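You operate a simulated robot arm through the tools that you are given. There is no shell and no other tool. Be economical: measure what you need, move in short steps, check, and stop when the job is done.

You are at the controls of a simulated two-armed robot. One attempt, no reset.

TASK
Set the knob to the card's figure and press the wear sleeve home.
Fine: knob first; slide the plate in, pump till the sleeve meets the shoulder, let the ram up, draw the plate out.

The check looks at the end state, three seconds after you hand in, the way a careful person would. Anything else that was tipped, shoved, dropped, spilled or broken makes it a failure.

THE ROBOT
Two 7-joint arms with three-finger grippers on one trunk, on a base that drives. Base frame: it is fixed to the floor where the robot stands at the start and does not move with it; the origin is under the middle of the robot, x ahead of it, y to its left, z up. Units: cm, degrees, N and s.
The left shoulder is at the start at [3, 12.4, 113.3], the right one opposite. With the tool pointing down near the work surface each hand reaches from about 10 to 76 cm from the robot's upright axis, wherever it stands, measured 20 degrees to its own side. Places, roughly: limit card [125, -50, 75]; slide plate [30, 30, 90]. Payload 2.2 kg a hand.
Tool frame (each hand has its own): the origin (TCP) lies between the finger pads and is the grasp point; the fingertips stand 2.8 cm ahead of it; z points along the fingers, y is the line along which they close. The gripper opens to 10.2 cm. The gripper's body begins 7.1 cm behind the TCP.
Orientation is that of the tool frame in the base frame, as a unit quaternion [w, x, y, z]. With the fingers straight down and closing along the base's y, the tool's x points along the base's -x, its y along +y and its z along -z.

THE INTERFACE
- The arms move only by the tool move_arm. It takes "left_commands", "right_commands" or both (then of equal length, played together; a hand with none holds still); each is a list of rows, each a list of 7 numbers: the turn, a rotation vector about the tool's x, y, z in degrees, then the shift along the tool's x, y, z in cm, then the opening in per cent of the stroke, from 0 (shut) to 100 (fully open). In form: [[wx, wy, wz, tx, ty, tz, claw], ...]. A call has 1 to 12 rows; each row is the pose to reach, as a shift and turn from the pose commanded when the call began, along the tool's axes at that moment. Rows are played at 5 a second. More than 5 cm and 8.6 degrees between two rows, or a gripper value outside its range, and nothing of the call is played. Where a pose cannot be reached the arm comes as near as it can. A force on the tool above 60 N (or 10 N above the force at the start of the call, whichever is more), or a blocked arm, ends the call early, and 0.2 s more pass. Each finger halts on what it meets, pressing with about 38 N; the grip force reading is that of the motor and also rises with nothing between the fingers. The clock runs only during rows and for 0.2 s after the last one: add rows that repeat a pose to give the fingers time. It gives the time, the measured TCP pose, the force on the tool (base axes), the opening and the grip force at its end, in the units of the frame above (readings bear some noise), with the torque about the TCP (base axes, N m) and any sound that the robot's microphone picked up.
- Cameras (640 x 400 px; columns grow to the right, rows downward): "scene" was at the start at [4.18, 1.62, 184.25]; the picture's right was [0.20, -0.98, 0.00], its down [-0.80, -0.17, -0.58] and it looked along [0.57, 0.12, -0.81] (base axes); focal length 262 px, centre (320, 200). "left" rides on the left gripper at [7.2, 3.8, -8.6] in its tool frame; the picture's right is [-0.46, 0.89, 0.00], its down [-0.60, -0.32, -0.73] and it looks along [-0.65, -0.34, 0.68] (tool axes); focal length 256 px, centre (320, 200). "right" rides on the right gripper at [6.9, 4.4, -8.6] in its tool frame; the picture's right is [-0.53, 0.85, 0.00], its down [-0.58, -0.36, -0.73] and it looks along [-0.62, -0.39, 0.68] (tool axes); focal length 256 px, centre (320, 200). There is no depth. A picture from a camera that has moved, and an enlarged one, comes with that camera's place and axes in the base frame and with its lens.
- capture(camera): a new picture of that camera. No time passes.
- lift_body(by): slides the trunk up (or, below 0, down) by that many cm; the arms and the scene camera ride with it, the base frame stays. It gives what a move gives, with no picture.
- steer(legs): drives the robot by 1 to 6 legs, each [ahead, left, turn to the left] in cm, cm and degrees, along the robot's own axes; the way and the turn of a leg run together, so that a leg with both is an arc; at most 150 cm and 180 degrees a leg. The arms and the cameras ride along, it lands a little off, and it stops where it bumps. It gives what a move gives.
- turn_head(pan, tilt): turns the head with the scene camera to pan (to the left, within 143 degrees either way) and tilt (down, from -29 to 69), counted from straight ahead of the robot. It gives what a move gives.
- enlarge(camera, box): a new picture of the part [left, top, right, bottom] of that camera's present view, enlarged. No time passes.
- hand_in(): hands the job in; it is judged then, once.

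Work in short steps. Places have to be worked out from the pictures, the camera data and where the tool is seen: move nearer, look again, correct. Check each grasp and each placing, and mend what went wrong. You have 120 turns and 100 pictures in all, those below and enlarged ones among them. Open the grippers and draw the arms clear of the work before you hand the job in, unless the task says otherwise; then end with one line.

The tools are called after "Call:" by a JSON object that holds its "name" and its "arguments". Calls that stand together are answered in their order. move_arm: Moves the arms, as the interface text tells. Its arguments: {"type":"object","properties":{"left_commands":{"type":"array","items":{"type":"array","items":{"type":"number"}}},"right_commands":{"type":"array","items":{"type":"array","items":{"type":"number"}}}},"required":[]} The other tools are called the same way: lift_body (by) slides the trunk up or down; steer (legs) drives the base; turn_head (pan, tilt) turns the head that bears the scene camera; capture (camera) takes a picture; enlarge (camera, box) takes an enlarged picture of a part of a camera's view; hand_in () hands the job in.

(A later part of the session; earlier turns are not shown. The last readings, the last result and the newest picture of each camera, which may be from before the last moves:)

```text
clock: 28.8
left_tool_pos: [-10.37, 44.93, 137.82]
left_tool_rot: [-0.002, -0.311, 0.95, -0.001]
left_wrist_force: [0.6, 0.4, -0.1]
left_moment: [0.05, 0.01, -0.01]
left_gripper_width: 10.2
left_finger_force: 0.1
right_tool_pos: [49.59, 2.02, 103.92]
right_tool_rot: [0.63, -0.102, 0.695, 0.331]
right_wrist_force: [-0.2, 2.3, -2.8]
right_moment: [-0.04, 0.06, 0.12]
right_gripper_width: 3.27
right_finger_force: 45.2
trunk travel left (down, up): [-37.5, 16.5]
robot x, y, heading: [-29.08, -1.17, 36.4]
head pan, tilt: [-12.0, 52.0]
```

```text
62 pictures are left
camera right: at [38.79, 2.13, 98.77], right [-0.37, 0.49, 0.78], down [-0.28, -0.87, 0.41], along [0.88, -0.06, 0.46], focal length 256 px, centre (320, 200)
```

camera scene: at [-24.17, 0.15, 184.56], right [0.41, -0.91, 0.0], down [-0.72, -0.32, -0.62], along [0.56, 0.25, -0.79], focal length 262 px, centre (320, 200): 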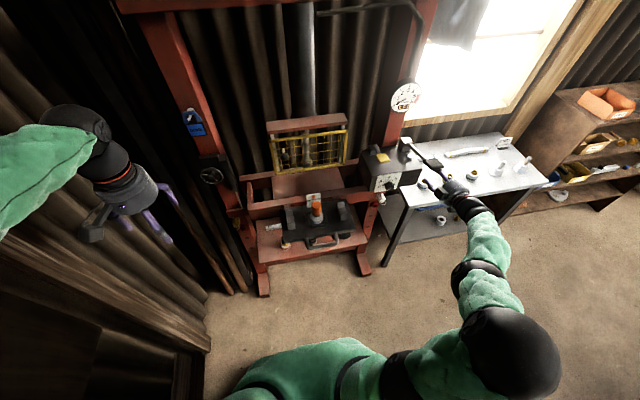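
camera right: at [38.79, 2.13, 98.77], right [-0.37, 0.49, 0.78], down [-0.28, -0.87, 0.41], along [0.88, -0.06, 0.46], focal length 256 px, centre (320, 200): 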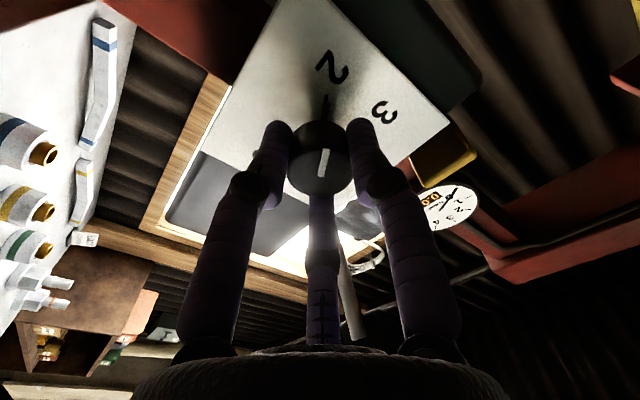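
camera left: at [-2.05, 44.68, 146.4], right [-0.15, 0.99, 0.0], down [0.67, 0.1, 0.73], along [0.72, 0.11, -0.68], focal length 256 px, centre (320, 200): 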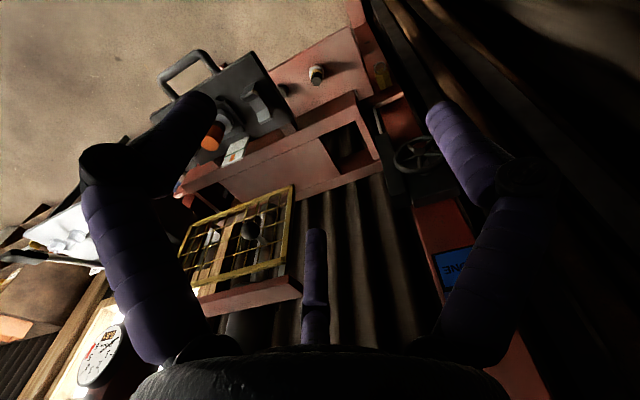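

Knob is gripped (3.27 cm wide). Turn clockwise 80° about the tool axis.

Call:
{"name": "move_arm", "arguments": {"right_commands": [[0, 0, 8, 0, 0, 0, 20], [0, 0, 16, 0, 0, 0, 20], [0, 0, 24, 0, 0, 0, 20], [0, 0, 32, 0, 0, 0, 20], [0, 0, 40, 0, 0, 0, 20], [0, 0, 48, 0, 0, 0, 20], [0, 0, 56, 0, 0, 0, 20], [0, 0, 64, 0, 0, 0, 20], [0, 0, 72, 0, 0, 0, 20], [0, 0, 80, 0, 0, 0, 20], [0, 0, 80, 0, 0, 0, 20]]}}

Call:
{"name": "capture", "arguments": {"camera": "right"}}

```text
clock: 31.2
left_tool_pos: [-10.38, 44.95, 137.96]
left_tool_rot: [-0.001, -0.311, 0.95, 0.0]
left_wrist_force: [0.1, 0.4, -0.6]
left_moment: [-0.02, -0.01, -0.05]
left_gripper_width: 10.2
left_finger_force: 0.1
right_tool_pos: [49.42, 1.94, 103.94]
right_tool_rot: [0.269, 0.369, 0.598, 0.659]
right_wrist_force: [-7.7, 2.8, -6.6]
right_moment: [-0.29, 0.44, -0.05]
right_gripper_width: 3.26
right_finger_force: 44.7
trunk travel left (down, up): [-37.5, 16.5]
robot x, y, heading: [-28.58, -1.17, 36.1]
head pan, tilt: [-12.0, 52.0]
```

```text
61 pictures are left
camera right: at [38.88, 1.79, 109.27], right [0.39, -0.54, 0.75], down [-0.29, -0.84, -0.46], along [0.88, -0.03, -0.48], focal length 256 px, centre (320, 200)
```

right: 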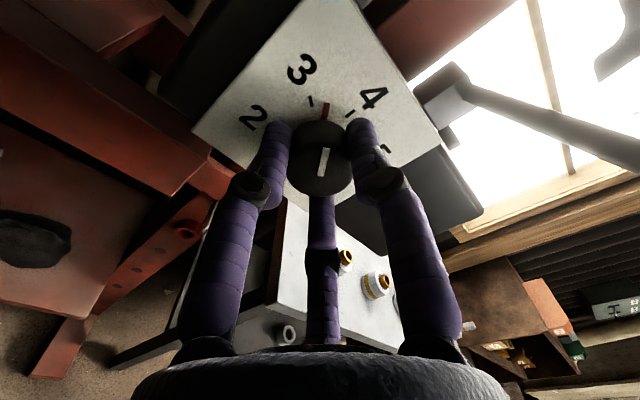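

The pointer follows, now between 3 and 4. Continue 60° more in the same grip.

Call:
{"name": "move_arm", "arguments": {"right_commands": [[0, 0, 8, 0, 0, 0, 20], [0, 0, 16, 0, 0, 0, 20], [0, 0, 24, 0, 0, 0, 20], [0, 0, 32, 0, 0, 0, 20], [0, 0, 40, 0, 0, 0, 20], [0, 0, 48, 0, 0, 0, 20], [0, 0, 56, 0, 0, 0, 20], [0, 0, 60, 0, 0, 0, 20], [0, 0, 60, 0, 0, 0, 20]]}}

Call:
{"name": "capture", "arguments": {"camera": "right"}}

```text
clock: 33.2
left_tool_pos: [-10.35, 45.05, 137.86]
left_tool_rot: [-0.001, -0.312, 0.95, 0.0]
left_wrist_force: [0.1, -0.3, 0.0]
left_moment: [-0.01, -0.01, 0.0]
left_gripper_width: 10.19
left_finger_force: 0.1
right_tool_pos: [49.51, 2.1, 104.04]
right_tool_rot: [-0.096, 0.618, 0.333, 0.705]
right_wrist_force: [-5.6, 3.7, -8.3]
right_moment: [-0.15, 0.15, -0.11]
right_gripper_width: 3.25
right_finger_force: 45.3
trunk travel left (down, up): [-37.5, 16.5]
robot x, y, heading: [-28.78, -0.83, 36.5]
head pan, tilt: [-12.0, 52.0]
```

```text
60 pictures are left
camera right: at [43.42, -4.49, 111.82], right [0.58, -0.79, -0.2], down [-0.67, -0.31, -0.68], along [0.47, 0.53, -0.71], focal length 256 px, centre (320, 200)
```

right: 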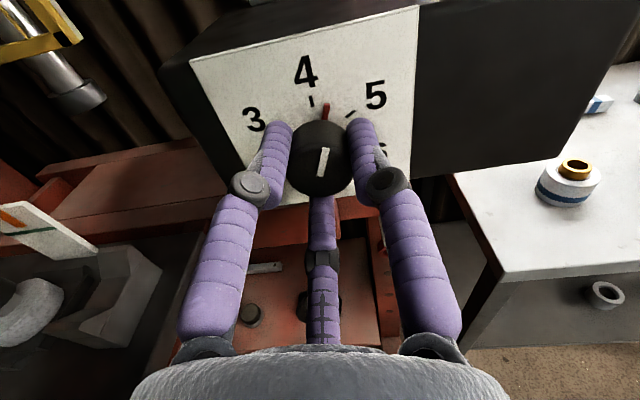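

The red index is between 4 and 5 (~140° turned). Continue 40° more.

Call:
{"name": "move_arm", "arguments": {"right_commands": [[0, 0, 8, 0, 0, 0, 20], [0, 0, 16, 0, 0, 0, 20], [0, 0, 24, 0, 0, 0, 20], [0, 0, 32, 0, 0, 0, 20], [0, 0, 40, 0, 0, 0, 20], [0, 0, 40, 0, 0, 0, 20]]}}

Call:
{"name": "enlarge", "arguments": {"camera": "right", "box": [220, 40, 440, 200]}}

```text
clock: 34.6
left_tool_pos: [-10.4, 44.9, 137.89]
left_tool_rot: [-0.001, -0.312, 0.95, 0.001]
left_wrist_force: [1.3, 1.5, -0.2]
left_moment: [-0.04, 0.01, 0.01]
left_gripper_width: 10.19
left_finger_force: 0.1
right_tool_pos: [49.65, 2.0, 103.98]
right_tool_rot: [-0.332, 0.695, 0.101, 0.629]
right_wrist_force: [-9.2, 3.5, -9.8]
right_moment: [-0.35, 0.43, -0.06]
right_gripper_width: 3.23
right_finger_force: 44.6
trunk travel left (down, up): [-37.5, 16.5]
robot x, y, heading: [-28.79, -1.27, 36.3]
head pan, tilt: [-12.0, 52.0]
```

```text
2.50 times, centred on (330, 120) of right
camera zoom: at [46.26, -8.3, 108.89], right [0.37, -0.49, -0.79], down [-0.9, 0.01, -0.43], along [0.22, 0.87, -0.44], focal length 640 px, centre (295, 400)
```

zoom: 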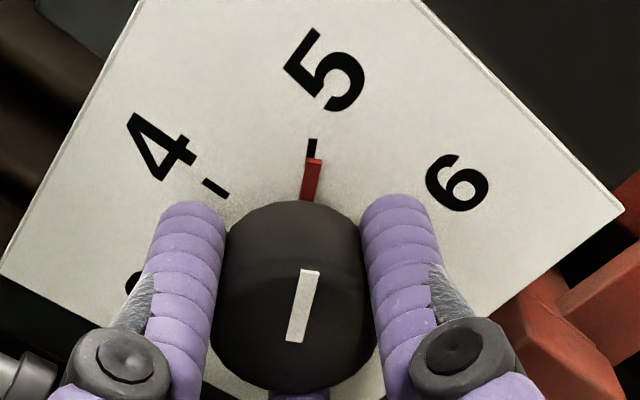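

The red index lines up with the 5 tick. Open and withdraw straight back.

Call:
{"name": "move_arm", "arguments": {"right_commands": [[0, 0, 0, 0, 0, 0, 35], [0, 0, 0, 0, 0, 0, 55], [0, 0, 0, 0, 0, 0, 55], [0, 0, 0, 0, 0, -4.5, 55], [0, 0, 0, 0, 0, -9, 55], [0, 0, 0, 0, 0, -13, 55], [0, 0, 0, 0, 0, -13, 55]]}}

Call:
{"name": "enlarge", "arguments": {"camera": "scene", "box": [350, 150, 420, 206]}}

Call:
{"name": "capture", "arguments": {"camera": "right"}}

```text
clock: 36.2
left_tool_pos: [-10.25, 44.95, 137.86]
left_tool_rot: [-0.001, -0.312, 0.95, 0.001]
left_wrist_force: [-0.1, -0.6, -0.1]
left_moment: [0.03, 0.0, 0.01]
left_gripper_width: 10.21
left_finger_force: 0.1
right_tool_pos: [39.08, -5.68, 103.7]
right_tool_rot: [-0.331, 0.695, 0.102, 0.63]
right_wrist_force: [0.5, 0.5, 0.4]
right_moment: [-0.02, 0.0, -0.03]
right_gripper_width: 5.61
right_finger_force: 0.0
trunk travel left (down, up): [-37.5, 16.5]
robot x, y, heading: [-28.3, -1.14, 36.4]
head pan, tilt: [-12.0, 52.0]
```

```text
7.14 times, centred on (385, 178) of scene
camera zoom: at [-24.06, 0.49, 184.55], right [0.41, -0.91, 0.0], down [-0.72, -0.32, -0.62], along [0.56, 0.25, -0.79], focal length 1873 px, centre (-144, 357)
```

zoom: 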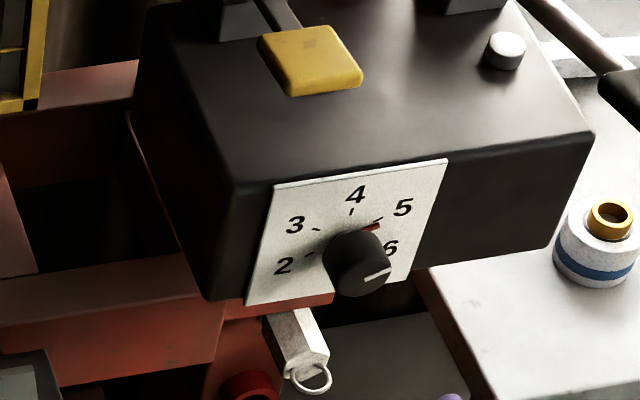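

```text
57 pictures are left
camera right: at [35.76, -15.98, 108.75], right [0.37, -0.5, -0.78], down [-0.9, 0.01, -0.43], along [0.22, 0.87, -0.44], focal length 256 px, centre (320, 200)
```

right: 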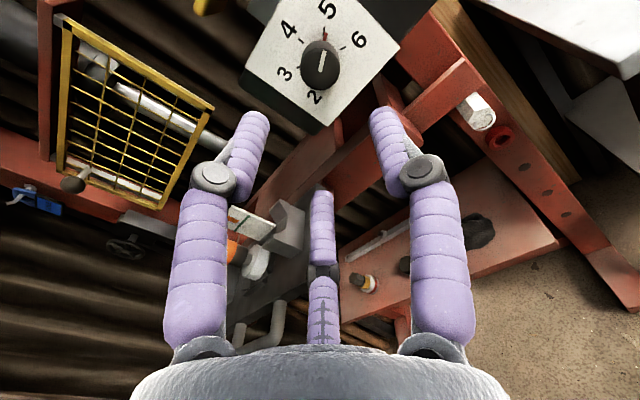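

Enlarge dial to verify precisely, and the press bed as seen here.

Call:
{"name": "enlarge", "arguments": {"camera": "right", "box": [240, 0, 410, 130]}}

Call:
{"name": "enlarge", "arguments": {"camera": "right", "box": [60, 150, 460, 380]}}

```text
3.08 times, centred on (325, 65) of right
camera zoom: at [35.76, -15.98, 108.75], right [0.37, -0.5, -0.78], down [-0.9, 0.01, -0.43], along [0.22, 0.87, -0.44], focal length 788 px, centre (305, 615)
```

zoom: 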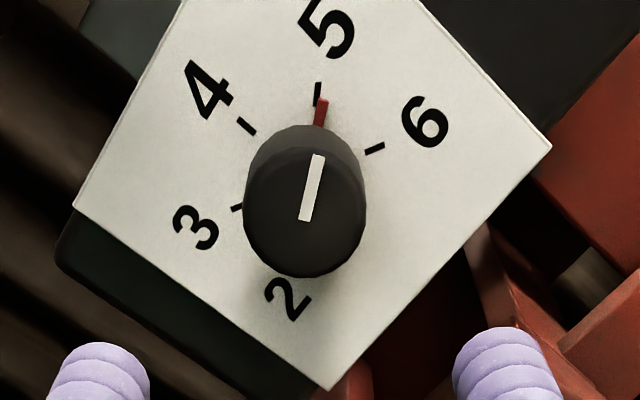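

```text
1.60 times, centred on (260, 265) of right
camera zoom: at [35.76, -15.98, 108.75], right [0.37, -0.5, -0.78], down [-0.9, 0.01, -0.43], along [0.22, 0.87, -0.44], focal length 410 px, centre (416, 96)
```

zoom: 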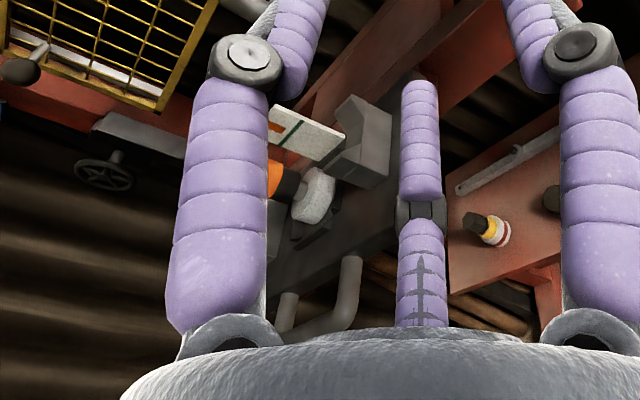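

Knob reads 5 (within a couple of degrees). Now raise the right hand 28 cm and pitch it to point down, clear of the lever.

Call:
{"name": "move_arm", "arguments": {"right_commands": [[-2.6, -7.0, 0, 2.3, -0.85, -1.3, 20], [-5.1, -14.1, 0, 4.6, -1.7, -2.5, 20], [-7.7, -21.2, 0, 6.9, -2.5, -3.7, 0], [-10.3, -28.2, 0, 9.2, -3.3, -5, 0], [-12.8, -35.2, 0, 11.5, -4.2, -5, 0], [-15.4, -42.3, 0, 13.8, -5, -5, 0], [-18, -49.4, 0, 16.1, -5.8, -5, 0], [-20.5, -56.4, 0, 18.4, -6.7, -5, 0], [-23.1, -63.4, 0, 20.7, -7.5, -5, 0], [-25.7, -70.5, 0, 23, -8.3, -5, 0], [-28.2, -77.6, 0, 25.3, -9.2, -5, 0], [-30.8, -84.6, 0, 27, -9.8, -5, 0]]}}

```text
clock: 39.0
left_tool_pos: [-10.51, 44.76, 137.91]
left_tool_rot: [-0.001, -0.311, 0.95, 0.0]
left_wrist_force: [-0.7, 0.9, -1.1]
left_moment: [0.01, -0.07, 0.02]
left_gripper_width: 10.19
left_finger_force: 0.1
right_tool_pos: [25.73, -10.58, 122.88]
right_tool_rot: [0.013, 0.957, 0.212, -0.196]
right_wrist_force: [0.1, -0.6, -0.7]
right_moment: [0.01, -0.09, 0.0]
right_gripper_width: 0.21
right_finger_force: 31.6
right hand out of reach, approached as far as the arm can: row 7, 8, 9, 10, 11, 12
trunk travel left (down, up): [-37.5, 16.5]
robot x, y, heading: [-28.71, -1.17, 36.4]
head pan, tilt: [-12.0, 52.0]
stopped in row 12 (right hand): the arm was blocked; the commanded pose is now the measured one
```

Blocked by a wrist limit again; I unroll the wrist the way it came (two calls), moving up and away.

Call:
{"name": "move_arm", "arguments": {"right_commands": [[-1.65, 0.23, -7.97, -0.13, 0.6, -1.4, 0], [-3.3, 0.46, -15.9, -0.26, 1.2, -2.8, 0], [-5, 0.7, -23.9, -0.4, 1.8, -4.3, 0], [-6.6, 0.9, -31.9, -0.5, 2.4, -5.7, 0], [-8.3, 1.1, -39.9, -0.64, 3, -7.1, 0], [-9.9, 1.4, -47.8, -0.77, 3.6, -8.5, 0], [-11.6, 1.6, -55.8, -0.9, 4.2, -10, 0], [-13.2, 1.8, -63.8, -1.03, 4.8, -11.4, 0], [-14.9, 2.05, -71.75, -1.16, 5.4, -12.8, 0], [-14.9, 2.05, -71.75, -1.16, 5.4, -12.8, 0]]}}

```text
clock: 41.2
left_tool_pos: [-10.42, 44.87, 137.77]
left_tool_rot: [-0.001, -0.312, 0.95, 0.0]
left_wrist_force: [-0.2, -0.4, -0.7]
left_moment: [-0.02, 0.01, 0.01]
left_gripper_width: 10.19
left_finger_force: 0.0
right_tool_pos: [31.85, -14.43, 134.48]
right_tool_rot: [0.008, 0.644, 0.755, -0.123]
right_wrist_force: [0.9, 0.4, 0.4]
right_moment: [-0.01, -0.03, -0.01]
right_gripper_width: 0.2
right_finger_force: 30.9
trunk travel left (down, up): [-37.5, 16.5]
robot x, y, heading: [-28.51, -0.82, 36.3]
head pan, tilt: [-12.0, 52.0]
```

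Good, exactly reached. Second half of the unroll.

Call:
{"name": "move_arm", "arguments": {"right_commands": [[-1.65, 0.23, -7.97, 0, 0, 0, 0], [-3.3, 0.46, -15.9, 0, 0, 0, 0], [-5, 0.7, -23.9, 0, 0, 0, 0], [-6.6, 0.9, -31.9, 0, 0, 0, 0], [-8.3, 1.1, -39.9, 0, 0, 0, 0], [-9.9, 1.4, -47.8, 0, 0, 0, 0], [-11.6, 1.6, -55.8, 0, 0, 0, 0], [-13.2, 1.8, -63.8, 0, 0, 0, 0], [-14.9, 2.05, -71.75, 0, 0, 0, 0], [-14.9, 2.05, -71.75, 0, 0, 0, 0]]}}

Call:
{"name": "steer", "arguments": {"legs": [[0, -14, 0]]}}

Call:
{"name": "capture", "arguments": {"camera": "scene"}}

Call:
{"name": "capture", "arguments": {"camera": "left"}}

```text
clock: 43.4
left_tool_pos: [-10.25, 44.89, 137.82]
left_tool_rot: [-0.002, -0.312, 0.95, 0.0]
left_wrist_force: [-0.1, -0.1, 0.4]
left_moment: [0.0, -0.01, 0.0]
left_gripper_width: 10.19
left_finger_force: 0.1
right_tool_pos: [31.96, -14.43, 134.65]
right_tool_rot: [-0.001, 0.077, 0.997, -0.002]
right_wrist_force: [1.1, -0.6, 0.9]
right_moment: [-0.05, -0.01, -0.01]
right_gripper_width: 0.2
right_finger_force: 31.4
trunk travel left (down, up): [-37.5, 16.5]
robot x, y, heading: [-28.67, -0.91, 36.4]
head pan, tilt: [-12.0, 52.0]
```

```text
clock: 44.7
left_tool_pos: [-2.12, 33.57, 137.79]
left_tool_rot: [0.0, -0.311, 0.95, 0.0]
left_wrist_force: [-0.6, -0.9, -0.4]
left_moment: [-0.02, 0.02, 0.01]
left_gripper_width: 10.19
left_finger_force: 0.0
right_tool_pos: [40.24, -25.67, 134.44]
right_tool_rot: [-0.001, 0.078, 0.997, -0.002]
right_wrist_force: [0.6, 0.2, -0.5]
right_moment: [0.01, 0.01, 0.03]
right_gripper_width: 0.2
right_finger_force: 31.6
trunk travel left (down, up): [-37.5, 16.5]
robot x, y, heading: [-20.4, -12.44, 35.8]
head pan, tilt: [-12.0, 52.0]
```

```text
54 pictures are left
camera scene: at [-15.85, -10.86, 184.56], right [0.41, -0.91, 0.0], down [-0.72, -0.32, -0.62], along [0.56, 0.25, -0.79], focal length 262 px, centre (320, 200)
```

scene: 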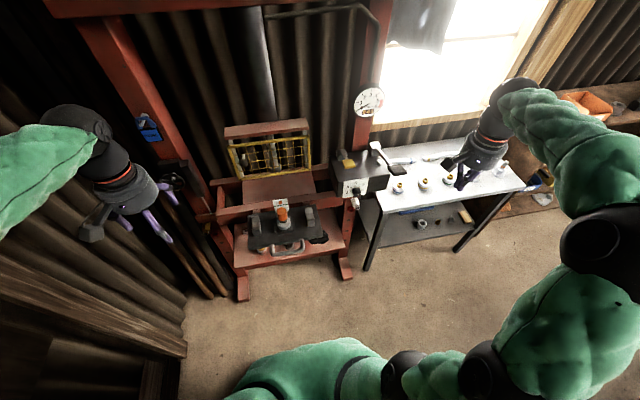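

```text
53 pictures are left
camera left: at [-10.15, 32.33, 146.33], right [-0.15, 0.99, 0.0], down [0.68, 0.1, 0.73], along [0.72, 0.11, -0.68], focal length 256 px, centre (320, 200)
```

left: 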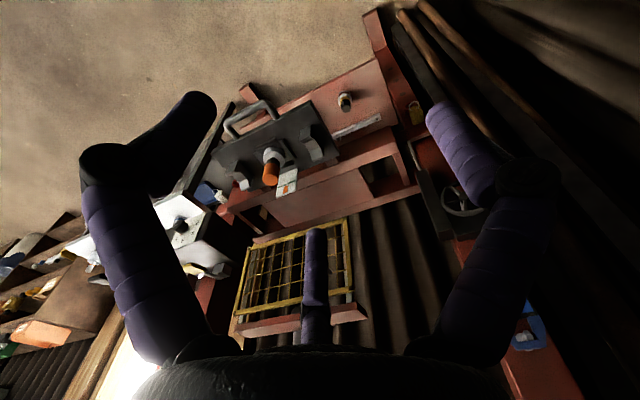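

Enlarge the press in both views to triangulate handle, plate, work, guard and ram.

Call:
{"name": "enlarge", "arguments": {"camera": "scene", "box": [210, 100, 360, 300]}}

Call:
{"name": "enlarge", "arguments": {"camera": "left", "box": [200, 60, 400, 220]}}

```text
2.00 times, centred on (285, 200) of scene
camera zoom: at [-15.85, -10.86, 184.56], right [0.41, -0.91, 0.0], down [-0.72, -0.32, -0.62], along [0.56, 0.25, -0.79], focal length 524 px, centre (390, 200)
```

zoom: 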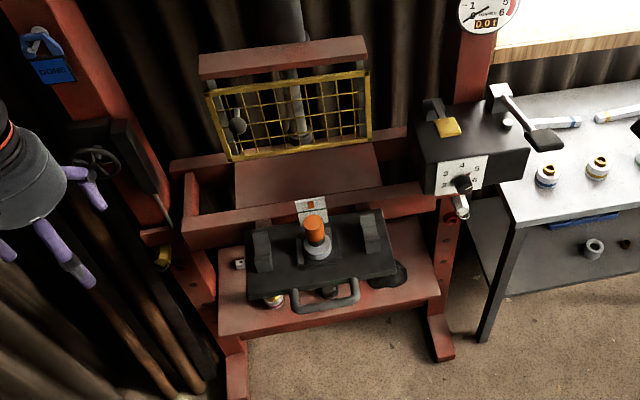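

```text
2.50 times, centred on (300, 140) of left
camera zoom: at [-10.15, 32.33, 146.33], right [-0.15, 0.99, 0.0], down [0.68, 0.1, 0.73], along [0.72, 0.11, -0.68], focal length 640 px, centre (370, 350)
```

zoom: 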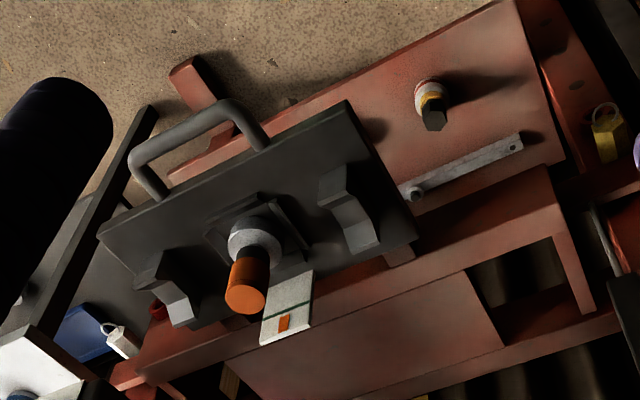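

Handle bar ≈ (21.1,19.6,92.1), sleeve top ≈ (32,26.8,101.5), guard bottom ≈ z 109 so the work passes beneath. I move the base ahead 8 cm and bring the left hand to a 45° pitched pre-grasp of the handle.

Call:
{"name": "steer", "arguments": {"legs": [[8, 0, 0]]}}

Call:
{"name": "move_arm", "arguments": {"left_commands": [[2.9, -2.9, -7.1, 0.5, -2.1, 3.1, 70], [5.9, -5.9, -14.1, 1, -4.2, 6.2, 70], [8.8, -8.8, -21.2, 1.5, -6.2, 9.3, 70], [11.7, -11.7, -28.3, 2, -8.3, 12.4, 70], [14.7, -14.7, -35.4, 2.5, -10.4, 15.5, 70], [17.6, -17.6, -42.4, 3, -12.5, 18.6, 70], [20.5, -20.5, -49.5, 3.5, -14.6, 21.7, 70], [23.5, -23.5, -56.6, 4, -16.6, 24.8, 70], [26.4, -26.4, -63.7, 4.5, -18.7, 27.9, 70], [29.3, -29.3, -70.7, 5, -20.8, 31, 70], [32.3, -32.3, -77.8, 5.5, -22.9, 34.1, 70], [35.2, -35.2, -84.9, 6, -25, 37.2, 70]]}}

Call:
{"name": "capture", "arguments": {"camera": "left"}}

Call:
{"name": "capture", "arguments": {"camera": "scene"}}

```text
clock: 45.8
left_tool_pos: [4.46, 38.43, 137.79]
left_tool_rot: [-0.002, -0.311, 0.95, -0.001]
left_wrist_force: [0.8, 0.1, -0.6]
left_moment: [-0.01, 0.05, 0.03]
left_gripper_width: 10.21
left_finger_force: 0.1
right_tool_pos: [46.56, -20.95, 134.43]
right_tool_rot: [-0.001, 0.079, 0.997, -0.001]
right_wrist_force: [0.4, 0.0, 0.5]
right_moment: [0.01, 0.06, 0.02]
right_gripper_width: 0.21
right_finger_force: 30.9
trunk travel left (down, up): [-37.5, 16.5]
robot x, y, heading: [-14.04, -7.99, 36.3]
head pan, tilt: [-12.0, 52.0]
```

```text
clock: 48.4
left_tool_pos: [6.5, 19.52, 113.18]
left_tool_rot: [-0.327, 0.826, -0.427, 0.168]
left_wrist_force: [0.3, 0.2, 2.4]
left_moment: [-0.09, 0.1, -0.03]
left_gripper_width: 7.15
left_finger_force: 0.0
left hand out of reach, approached as far as the arm can: row 10, 11, 12
right_tool_pos: [46.5, -21.06, 134.6]
right_tool_rot: [-0.001, 0.079, 0.997, -0.002]
right_wrist_force: [0.4, 0.4, -0.2]
right_moment: [0.02, -0.02, 0.03]
right_gripper_width: 0.16
right_finger_force: 31.0
trunk travel left (down, up): [-37.5, 16.5]
robot x, y, heading: [-13.79, -7.63, 36.4]
head pan, tilt: [-12.0, 52.0]
```

```text
50 pictures are left
camera left: at [3.58, 8.5, 116.66], right [-0.8, 0.01, -0.61], down [-0.57, 0.34, 0.75], along [0.21, 0.94, -0.26], focal length 256 px, centre (320, 200)
```

left: 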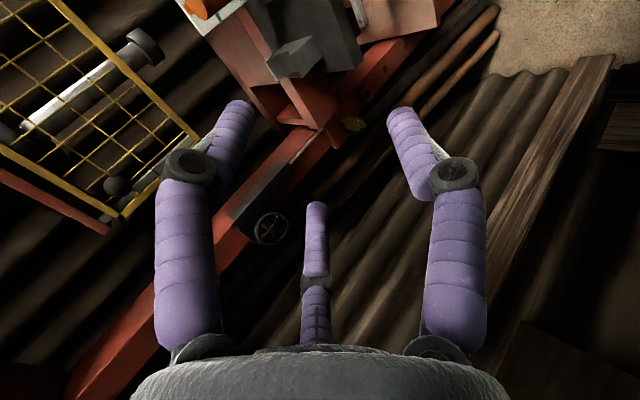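

```text
49 pictures are left
camera scene: at [-9.53, -6.16, 184.54], right [0.41, -0.91, 0.0], down [-0.72, -0.32, -0.62], along [0.56, 0.25, -0.79], focal length 262 px, centre (320, 200)
```

scene: 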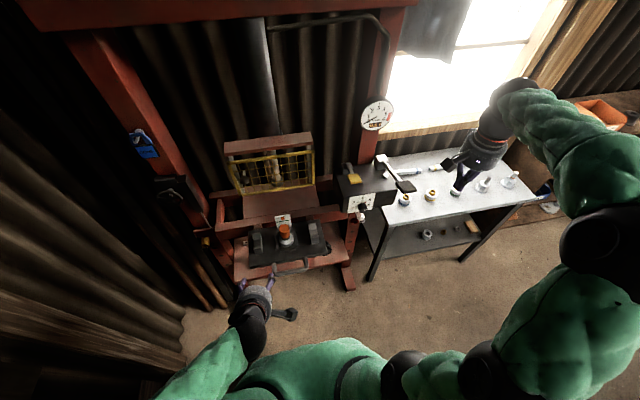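

The 45° pose folds the arm too much. Instead I'll use closed fingers pitched 30° (camera at back side) to push the bar from the front; re-pose above and in front of the bar.

Call:
{"name": "move_arm", "arguments": {"left_commands": [[-1, 0.9, 8.1, 0.4, 0.1, 0.6, 30], [-2, 1.8, 16.1, 0.8, 0.2, 1.2, 30], [-2.9, 2.7, 24.2, 1.4, 0.4, 2.2, 0], [-3.9, 3.6, 32.2, 2.2, 0.5, 3.4, 0], [-4.9, 4.5, 40.3, 3, 0.7, 4.8, 0], [-5.8, 5.4, 48.3, 4, 0.9, 6.4, 0], [-6.8, 6.3, 56.4, 5, 1.1, 8, 0], [-7.8, 7.2, 64.4, 6, 1.3, 9.6, 0], [-8.8, 8.1, 72.5, 7, 1.5, 11.2, 0], [-9.7, 9, 80.5, 8, 1.7, 12.8, 0], [-10.7, 9.9, 88.6, 8.5, 1.84, 13.6, 0], [-10.7, 9.9, 88.6, 8.5, 1.84, 13.6, 0]]}}

Call:
{"name": "capture", "arguments": {"camera": "left"}}

Call:
{"name": "enlarge", "arguments": {"camera": "scene", "box": [210, 180, 370, 300]}}

```text
clock: 51.0
left_tool_pos: [17.95, 17.38, 101.77]
left_tool_rot: [0.26, -0.308, 0.911, 0.086]
left_wrist_force: [0.4, 0.5, 0.8]
left_moment: [-0.01, 0.01, -0.01]
left_gripper_width: 0.2
left_finger_force: 31.0
right_tool_pos: [46.48, -20.98, 134.63]
right_tool_rot: [-0.001, 0.078, 0.997, -0.003]
right_wrist_force: [0.0, 0.1, 1.2]
right_moment: [0.01, -0.02, 0.0]
right_gripper_width: 0.2
right_finger_force: 32.1
trunk travel left (down, up): [-37.5, 16.5]
robot x, y, heading: [-14.12, -7.47, 36.1]
head pan, tilt: [-12.0, 52.0]
```

```text
48 pictures are left
camera left: at [7.13, 13.86, 105.08], right [-0.22, 0.94, 0.24], down [0.29, -0.17, 0.94], along [0.93, 0.28, -0.24], focal length 256 px, centre (320, 200)
```

left: 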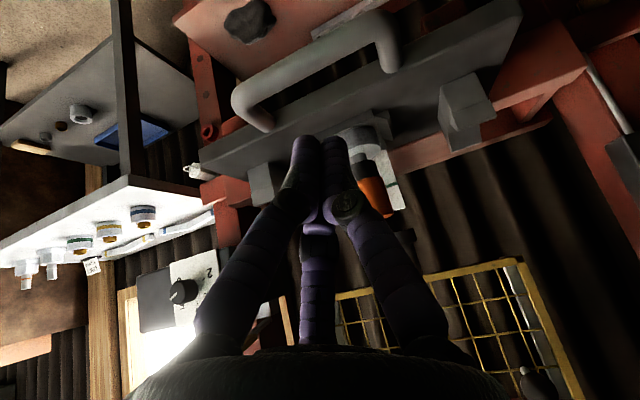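

```text
3.33 times, centred on (290, 240) of scene
camera zoom: at [-9.44, -6.12, 184.56], right [0.41, -0.91, 0.0], down [-0.72, -0.32, -0.62], along [0.56, 0.25, -0.79], focal length 874 px, centre (420, 67)
```

zoom: 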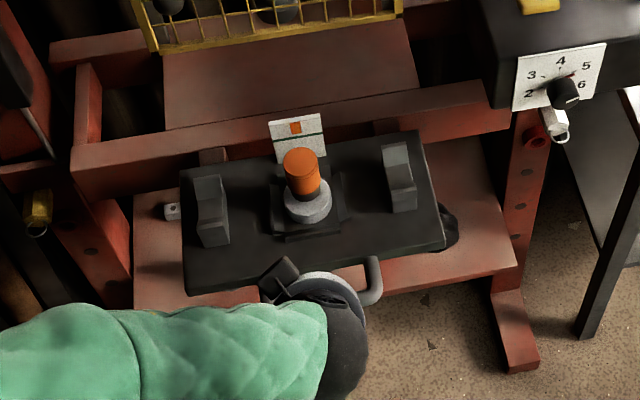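

Bar confirmed at (21.1,19.8,92.1). Lower the closed fingers to bar height, 3 cm in front of it.

Call:
{"name": "move_arm", "arguments": {"left_commands": [[0, 0, 0, 1.94, 0, 4.37, 0], [0, 0, 0, 3.88, 0, 8.73, 0], [0, 0, 0, 3.88, 0, 8.73, 0]]}}

Call:
{"name": "capture", "arguments": {"camera": "left"}}

```text
clock: 51.8
left_tool_pos: [19.1, 18.01, 92.14]
left_tool_rot: [0.259, -0.307, 0.911, 0.086]
left_wrist_force: [0.5, 0.8, -0.1]
left_moment: [0.01, 0.02, 0.03]
left_gripper_width: 0.21
left_finger_force: 31.5
right_tool_pos: [46.69, -20.92, 134.48]
right_tool_rot: [0.0, 0.079, 0.997, -0.001]
right_wrist_force: [0.4, -0.4, -0.8]
right_moment: [-0.02, 0.0, 0.03]
right_gripper_width: 0.21
right_finger_force: 31.3
trunk travel left (down, up): [-37.5, 16.5]
robot x, y, heading: [-13.89, -7.62, 36.1]
head pan, tilt: [-12.0, 52.0]
```

```text
46 pictures are left
camera left: at [8.17, 14.57, 95.57], right [-0.22, 0.94, 0.24], down [0.29, -0.17, 0.94], along [0.93, 0.28, -0.24], focal length 256 px, centre (320, 200)
```

left: 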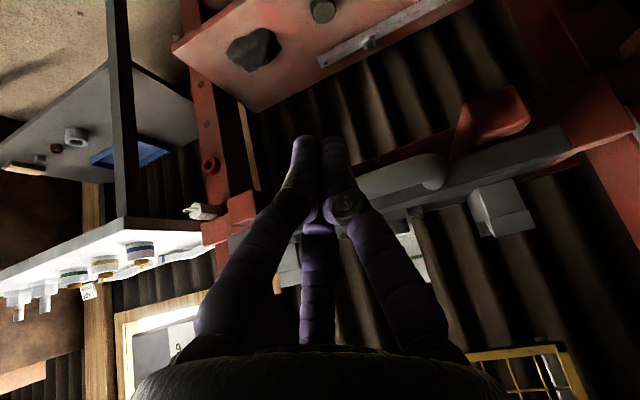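

Fingers are in front of the bar. Push forward 10 cm slowly.

Call:
{"name": "move_arm", "arguments": {"left_commands": [[0, 0, 0, -1.08, 0, 0.62, 0], [0, 0, 0, -2.16, 0, 1.25, 0], [0, 0, 0, -3.25, 0, 1.88, 0], [0, 0, 0, -4.33, 0, 2.5, 0], [0, 0, 0, -5.4, 0, 3.12, 0], [0, 0, 0, -6.5, 0, 3.75, 0], [0, 0, 0, -7.6, 0, 4.4, 0], [0, 0, 0, -8.66, 0, 5, 0], [0, 0, 0, -8.66, 0, 5, 0]]}}

Call:
{"name": "capture", "arguments": {"camera": "scene"}}

Call:
{"name": "capture", "arguments": {"camera": "left"}}

```text
clock: 53.8
left_tool_pos: [27.26, 24.11, 92.68]
left_tool_rot: [0.26, -0.307, 0.911, 0.086]
left_wrist_force: [0.1, 0.1, 0.4]
left_moment: [-0.03, 0.02, 0.02]
left_gripper_width: 0.2
left_finger_force: 31.3
right_tool_pos: [46.59, -20.88, 134.62]
right_tool_rot: [0.0, 0.079, 0.997, -0.001]
right_wrist_force: [-0.3, -0.2, 0.6]
right_moment: [0.03, 0.02, 0.0]
right_gripper_width: 0.21
right_finger_force: 31.4
trunk travel left (down, up): [-37.5, 16.5]
robot x, y, heading: [-13.87, -7.41, 36.2]
head pan, tilt: [-12.0, 52.0]
```

```text
45 pictures are left
camera scene: at [-9.43, -6.14, 184.56], right [0.41, -0.91, 0.0], down [-0.72, -0.32, -0.62], along [0.56, 0.25, -0.79], focal length 262 px, centre (320, 200)
```

scene: 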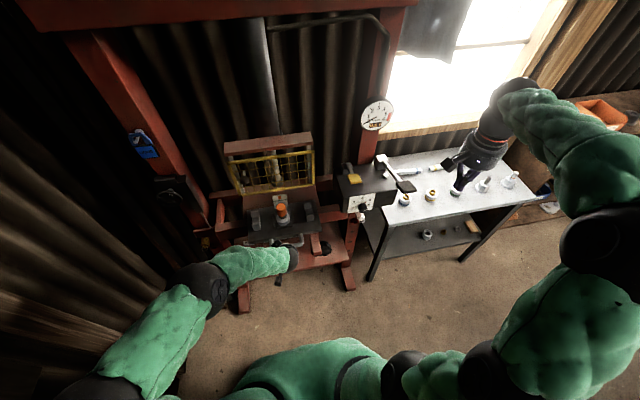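

```text
44 pictures are left
camera left: at [16.26, 20.71, 96.01], right [-0.22, 0.94, 0.24], down [0.29, -0.17, 0.94], along [0.93, 0.28, -0.24], focal length 256 px, centre (320, 200)
```

left: 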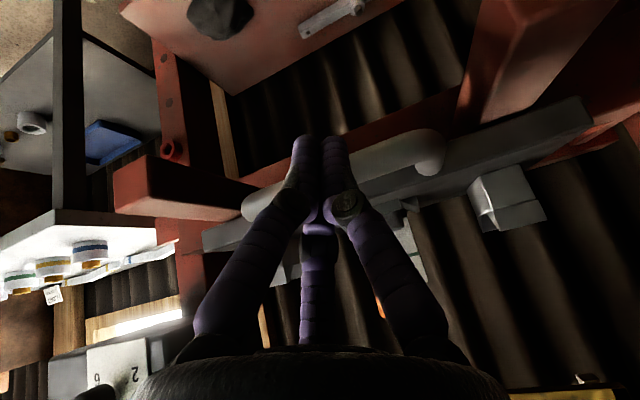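

The plate slides with little force. Push a further 6 cm and check alignment.

Call:
{"name": "move_arm", "arguments": {"left_commands": [[0, 0, 0, -1.08, 0, 0.62, 0], [0, 0, 0, -2.16, 0, 1.25, 0], [0, 0, 0, -3.25, 0, 1.88, 0], [0, 0, 0, -4.33, 0, 2.5, 0], [0, 0, 0, -5.2, 0, 3, 0], [0, 0, 0, -5.2, 0, 3, 0]]}}

Call:
{"name": "enlarge", "arguments": {"camera": "scene", "box": [200, 110, 360, 290]}}

```text
clock: 55.2
left_tool_pos: [31.84, 27.85, 92.82]
left_tool_rot: [0.26, -0.308, 0.911, 0.086]
left_wrist_force: [-0.4, -0.4, 0.8]
left_moment: [0.02, 0.01, 0.03]
left_gripper_width: 0.2
left_finger_force: 31.4
right_tool_pos: [46.56, -21.02, 134.55]
right_tool_rot: [0.0, 0.078, 0.997, -0.002]
right_wrist_force: [-0.4, 0.4, -0.3]
right_moment: [0.02, -0.01, -0.03]
right_gripper_width: 0.24
right_finger_force: 31.9
trunk travel left (down, up): [-37.5, 16.5]
robot x, y, heading: [-13.99, -7.73, 36.1]
head pan, tilt: [-12.0, 52.0]
```

```text
2.22 times, centred on (280, 200) of scene
camera zoom: at [-9.41, -6.12, 184.56], right [0.41, -0.91, 0.0], down [-0.72, -0.32, -0.62], along [0.56, 0.25, -0.79], focal length 583 px, centre (409, 200)
```

zoom: 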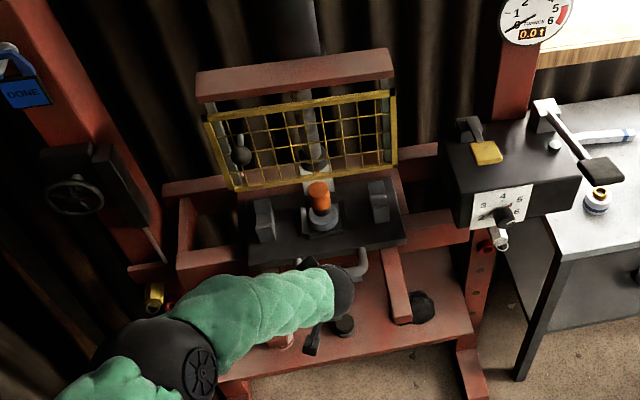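

About 15 cm travelled; ram still a few cm further. Push another 3 cm and look.

Call:
{"name": "move_arm", "arguments": {"left_commands": [[0, 0, 0, -0.87, 0, 0.5, 0], [0, 0, 0, -1.73, 0, 1, 0], [0, 0, 0, -2.6, 0, 1.5, 0], [0, 0, 0, -2.6, 0, 1.5, 0]]}}

Call:
{"name": "enlarge", "arguments": {"camera": "scene", "box": [220, 130, 340, 230]}}

Call:
{"name": "capture", "arguments": {"camera": "right"}}

```text
clock: 56.2
left_tool_pos: [34.19, 29.71, 92.82]
left_tool_rot: [0.26, -0.308, 0.911, 0.087]
left_wrist_force: [0.5, 0.1, -0.6]
left_moment: [0.0, -0.05, -0.03]
left_gripper_width: 0.21
left_finger_force: 31.9
right_tool_pos: [46.56, -21.03, 134.57]
right_tool_rot: [0.0, 0.078, 0.997, -0.002]
right_wrist_force: [0.4, 0.9, 0.1]
right_moment: [0.02, -0.02, -0.01]
right_gripper_width: 0.22
right_finger_force: 32.0
trunk travel left (down, up): [-37.5, 16.5]
robot x, y, heading: [-14.29, -7.58, 36.1]
head pan, tilt: [-12.0, 52.0]
```

```text
4.00 times, centred on (280, 180) of scene
camera zoom: at [-9.42, -6.13, 184.56], right [0.41, -0.91, 0.0], down [-0.72, -0.32, -0.62], along [0.56, 0.25, -0.79], focal length 1049 px, centre (480, 280)
```

zoom: 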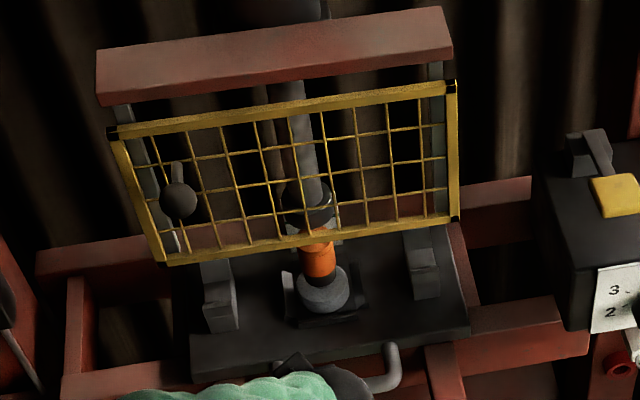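

```text
41 pictures are left
camera right: at [40.41, -15.6, 143.13], right [0.66, 0.75, 0.0], down [0.51, -0.45, 0.73], along [0.55, -0.48, -0.68], focal length 256 px, centre (320, 200)
```

right: 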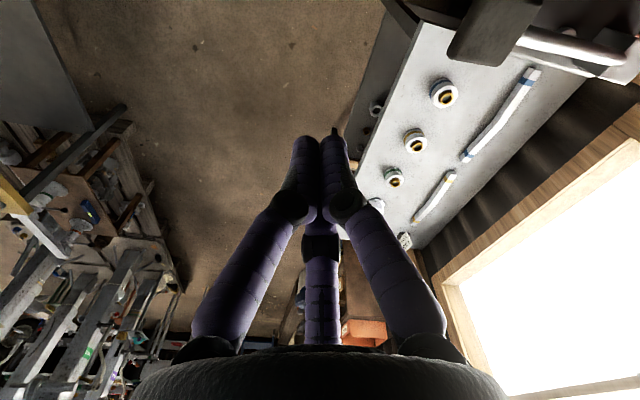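

The sleeve passes under the guard toward the ram foot. Push on up to 4 cm more, watching for a stop.

Call:
{"name": "move_arm", "arguments": {"left_commands": [[0, 0, 0, -0.87, 0, 0.5, 0], [0, 0, 0, -1.73, 0, 1, 0], [0, 0, 0, -2.6, 0, 1.5, 0], [0, 0, 0, -3.46, 0, 2, 0], [0, 0, 0, -3.46, 0, 2, 0]]}}

Call:
{"name": "enlarge", "arguments": {"camera": "scene", "box": [220, 130, 340, 230]}}

```text
clock: 57.3
left_tool_pos: [37.03, 31.61, 93.74]
left_tool_rot: [0.265, -0.306, 0.91, 0.087]
left_wrist_force: [-35.2, -21.9, 40.3]
left_moment: [-0.13, -0.23, -0.05]
left_gripper_width: 0.61
left_finger_force: 31.5
right_tool_pos: [45.72, -21.47, 134.94]
right_tool_rot: [0.001, 0.078, 0.997, 0.001]
right_wrist_force: [0.0, 0.1, 0.0]
right_moment: [0.02, -0.02, 0.01]
right_gripper_width: 0.24
right_finger_force: 32.0
trunk travel left (down, up): [-37.5, 16.5]
robot x, y, heading: [-13.96, -7.63, 36.3]
head pan, tilt: [-12.0, 52.0]
stopped in row 5 (left hand): the force on the tool passed its limit at 70 N (the readings are from after the stop); the commanded pose is now the measured one
```

```text
4.00 times, centred on (280, 180) of scene
camera zoom: at [-10.55, -6.79, 184.62], right [0.41, -0.91, 0.0], down [-0.71, -0.32, -0.62], along [0.57, 0.26, -0.78], focal length 1049 px, centre (480, 280)
```

zoom: 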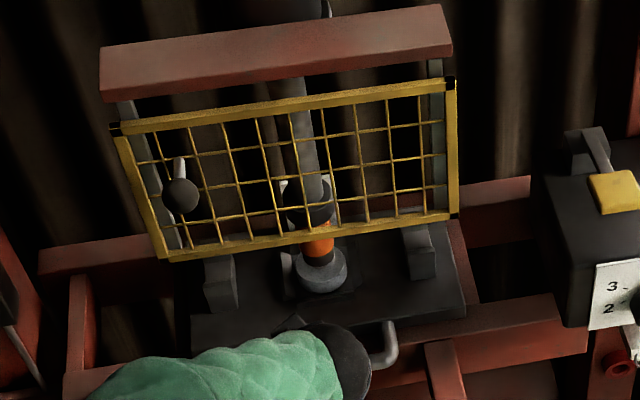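

Stopped at 70 N with an upward component – likely the fingertips struck the front beam, or the plate its stop. Ease back 1.5 cm and up 1 cm, then look with the left camera.

Call:
{"name": "move_arm", "arguments": {"left_commands": [[0, 0, 0, 0.8, 0, -1.6, 0], [0, 0, 0, 0.8, 0, -1.6, 0]]}}

Call:
{"name": "capture", "arguments": {"camera": "left"}}

Call:
{"name": "enlarge", "arguments": {"camera": "scene", "box": [220, 150, 340, 250]}}

```text
clock: 57.9
left_tool_pos: [36.2, 31.17, 94.18]
left_tool_rot: [0.262, -0.307, 0.911, 0.086]
left_wrist_force: [0.2, -0.3, -0.5]
left_moment: [-0.01, 0.02, 0.03]
left_gripper_width: 0.22
left_finger_force: 31.5
right_tool_pos: [46.44, -21.1, 134.52]
right_tool_rot: [0.0, 0.08, 0.997, -0.001]
right_wrist_force: [-0.1, -0.3, -0.4]
right_moment: [0.02, -0.08, -0.03]
right_gripper_width: 0.24
right_finger_force: 30.7
trunk travel left (down, up): [-37.5, 16.5]
robot x, y, heading: [-13.97, -7.58, 36.1]
head pan, tilt: [-12.0, 52.0]
```

```text
39 pictures are left
camera left: at [25.34, 27.5, 97.5], right [-0.22, 0.94, 0.24], down [0.29, -0.17, 0.94], along [0.93, 0.28, -0.23], focal length 256 px, centre (320, 200)
```

left: 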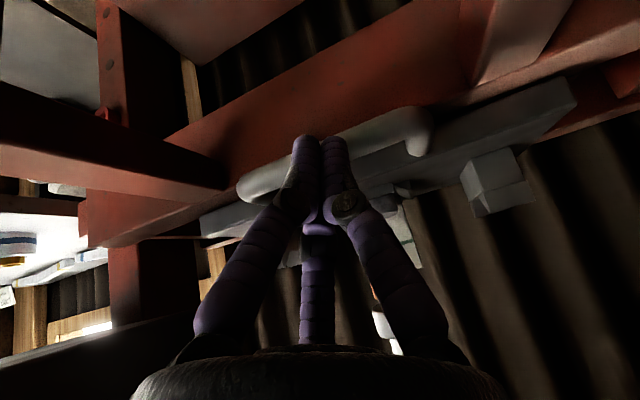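

```text
4.00 times, centred on (280, 200) of scene
camera zoom: at [-9.59, -6.26, 184.55], right [0.41, -0.91, 0.0], down [-0.72, -0.32, -0.62], along [0.56, 0.25, -0.79], focal length 1049 px, centre (480, 200)
```

zoom: 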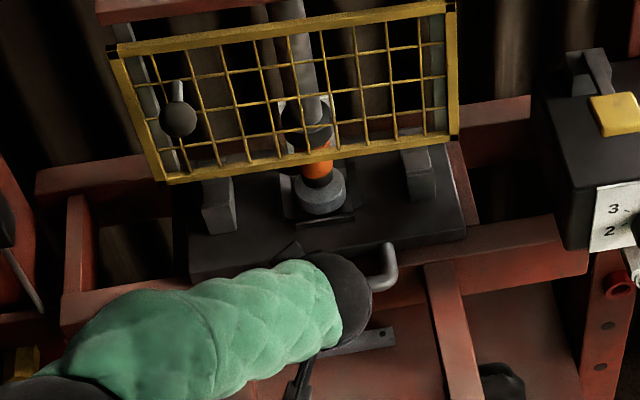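

The fingertips seem to have struck the beam under the bar. I re-pitch the hand to 65° so the fingertips push the bar head-on, above the beam.

Call:
{"name": "move_arm", "arguments": {"left_commands": [[0, 0, 0, 1, 0, -0.1, 0], [0, -7, 0, 1.65, 0, -0.14, 0], [0, -14, 0, 1.65, 0, -0.14, 0], [0, -21, 0, 1.65, 0, -0.14, 0], [0, -28, 0, 1.65, 0, -0.14, 0], [0, -35, 0, 1.65, 0, -0.14, 0], [0, -35, 0, 1.65, 0, -0.14, 0]]}}

Call:
{"name": "capture", "arguments": {"camera": "left"}}

```text
clock: 59.5
left_tool_pos: [35.04, 30.16, 93.41]
left_tool_rot: [0.524, -0.266, 0.79, 0.173]
left_wrist_force: [-0.2, -0.5, 0.1]
left_moment: [0.02, 0.0, -0.01]
left_gripper_width: 0.23
left_finger_force: 31.7
right_tool_pos: [46.56, -21.15, 134.57]
right_tool_rot: [0.0, 0.079, 0.997, -0.002]
right_wrist_force: [-0.2, 0.6, -0.3]
right_moment: [0.0, -0.01, 0.05]
right_gripper_width: 0.22
right_finger_force: 31.9
trunk travel left (down, up): [-37.5, 16.5]
robot x, y, heading: [-14.0, -7.76, 36.3]
head pan, tilt: [-12.0, 52.0]
```

```text
37 pictures are left
camera left: at [24.19, 26.6, 89.95], right [-0.39, 0.82, 0.42], down [-0.16, -0.51, 0.84], along [0.91, 0.26, 0.33], focal length 256 px, centre (320, 200)
```

left: 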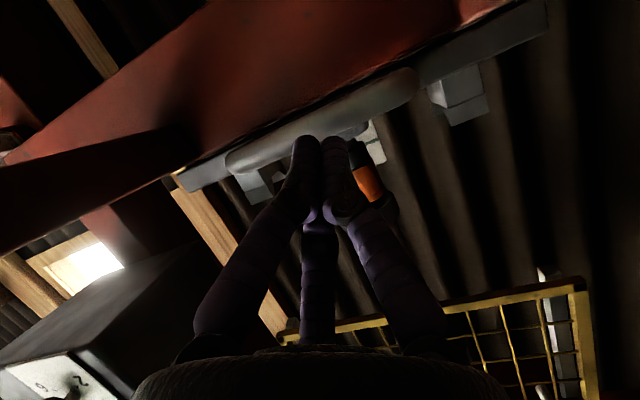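

Enlarge around the sleeve to see the ram foot relative to it.

Call:
{"name": "enlarge", "arguments": {"camera": "left", "box": [300, 100, 460, 260]}}

```text
2.50 times, centred on (380, 180) of left
camera zoom: at [24.19, 26.6, 89.95], right [-0.39, 0.82, 0.42], down [-0.16, -0.51, 0.84], along [0.91, 0.26, 0.33], focal length 640 px, centre (170, 250)
```

zoom: 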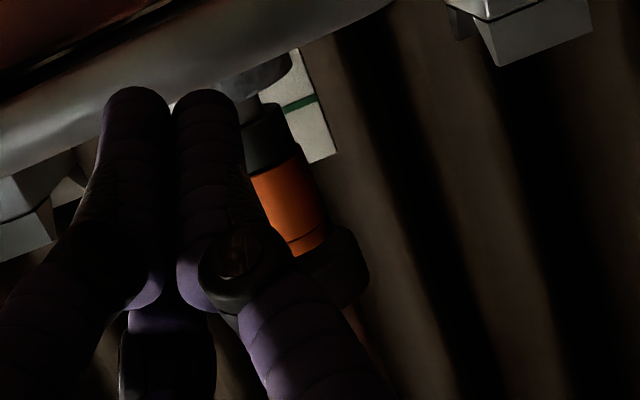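

Laterally the sleeve lies under the ram foot. Push the bar gently head-on to seek the plate's stop.

Call:
{"name": "move_arm", "arguments": {"left_commands": [[0, 0, 0, -0.21, 0, 0.45, 0], [0, 0, 0, -0.42, 0, 0.9, 0], [0, 0, 0, -0.63, 0, 1.36, 0], [0, 0, 0, -0.84, 0, 1.8, 0], [0, 0, 0, -1.05, 0, 2.26, 0], [0, 0, 0, -1.27, 0, 2.7, 0]]}}

Call:
{"name": "enlarge", "arguments": {"camera": "left", "box": [240, 80, 440, 260]}}

```text
clock: 60.9
left_tool_pos: [36.75, 31.32, 93.58]
left_tool_rot: [0.523, -0.267, 0.791, 0.174]
left_wrist_force: [-40.8, -23.3, 19.6]
left_moment: [-0.79, -0.12, -0.13]
left_gripper_width: 0.23
left_finger_force: 31.8
right_tool_pos: [45.82, -21.37, 134.87]
right_tool_rot: [0.001, 0.079, 0.997, 0.0]
right_wrist_force: [-0.3, -0.1, 0.5]
right_moment: [-0.02, -0.03, -0.03]
right_gripper_width: 0.22
right_finger_force: 31.5
trunk travel left (down, up): [-37.5, 16.5]
robot x, y, heading: [-14.17, -7.55, 35.8]
head pan, tilt: [-12.0, 52.0]
```

```text
2.22 times, centred on (340, 170) of left
camera zoom: at [25.87, 27.88, 90.13], right [-0.39, 0.82, 0.42], down [-0.16, -0.51, 0.84], along [0.91, 0.26, 0.33], focal length 569 px, centre (276, 267)
```

zoom: 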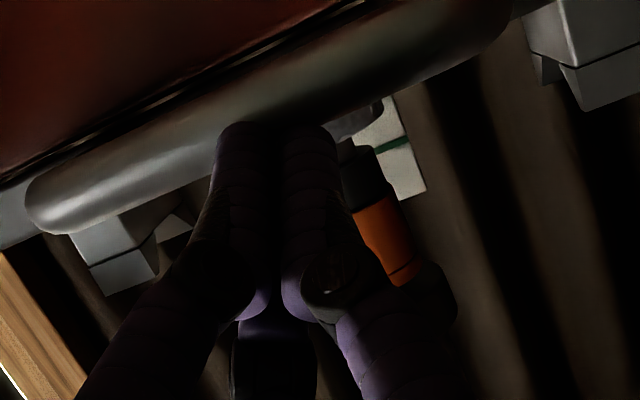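

47 N resistance along the slide: plate is at its stop. Withdraw the left hand 8 cm back and 6 cm right, from where its camera can watch the sleeve.

Call:
{"name": "move_arm", "arguments": {"left_commands": [[0, 0, 0, 0.2, 0, -2.8, 0], [0, 0, 0, 0.4, -3, -5.6, 0], [0, 0, 0, 0.66, -6, -8.5, 0], [0, 0, 0, 0.66, -6, -8.5, 0]]}}

Call:
{"name": "capture", "arguments": {"camera": "left"}}

Call:
{"name": "enlarge", "arguments": {"camera": "scene", "box": [220, 120, 430, 280]}}

```text
clock: 61.9
left_tool_pos: [34.62, 22.33, 96.3]
left_tool_rot: [0.524, -0.266, 0.79, 0.173]
left_wrist_force: [-0.2, 0.1, -0.6]
left_moment: [-0.01, -0.01, 0.01]
left_gripper_width: 0.24
left_finger_force: 31.3
right_tool_pos: [46.5, -21.05, 134.49]
right_tool_rot: [0.0, 0.078, 0.997, -0.002]
right_wrist_force: [0.6, 0.6, 0.0]
right_moment: [0.01, 0.01, -0.01]
right_gripper_width: 0.22
right_finger_force: 31.4
trunk travel left (down, up): [-37.5, 16.5]
robot x, y, heading: [-14.16, -7.67, 36.3]
head pan, tilt: [-12.0, 52.0]
```

```text
34 pictures are left
camera left: at [23.69, 18.75, 92.86], right [-0.39, 0.82, 0.42], down [-0.16, -0.51, 0.84], along [0.91, 0.26, 0.33], focal length 256 px, centre (320, 200)
```

left: 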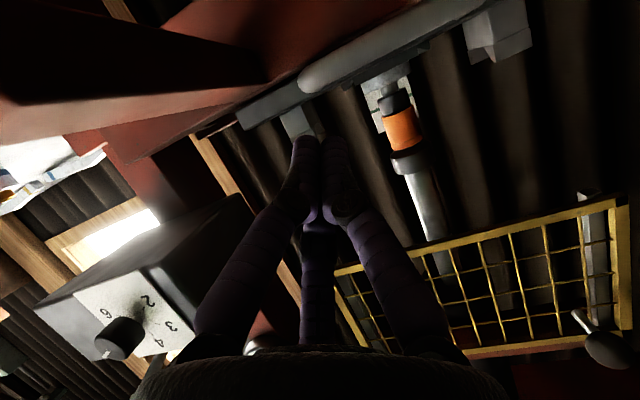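

```text
2.50 times, centred on (325, 200) of scene
camera zoom: at [-9.57, -6.13, 184.56], right [0.41, -0.91, 0.0], down [-0.72, -0.32, -0.62], along [0.56, 0.25, -0.79], focal length 656 px, centre (308, 200)
```

zoom: 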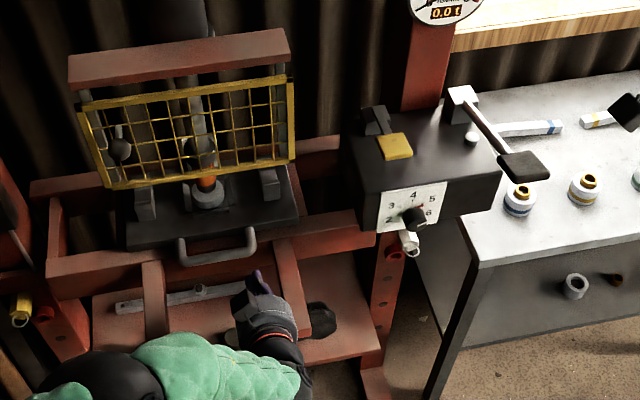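

Excellent vantage. Enlarge sleeve as the baseline.

Call:
{"name": "enlarge", "arguments": {"camera": "left", "box": [340, 50, 480, 250]}}

```text
2.00 times, centred on (410, 150) of left
camera zoom: at [23.69, 18.75, 92.86], right [-0.39, 0.82, 0.42], down [-0.16, -0.51, 0.84], along [0.91, 0.26, 0.33], focal length 512 px, centre (140, 300)
```

zoom: 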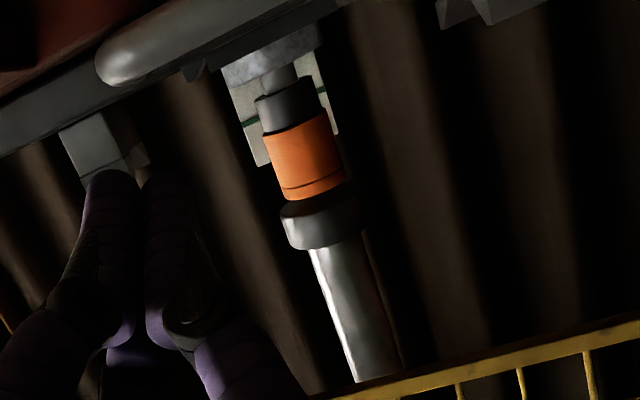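

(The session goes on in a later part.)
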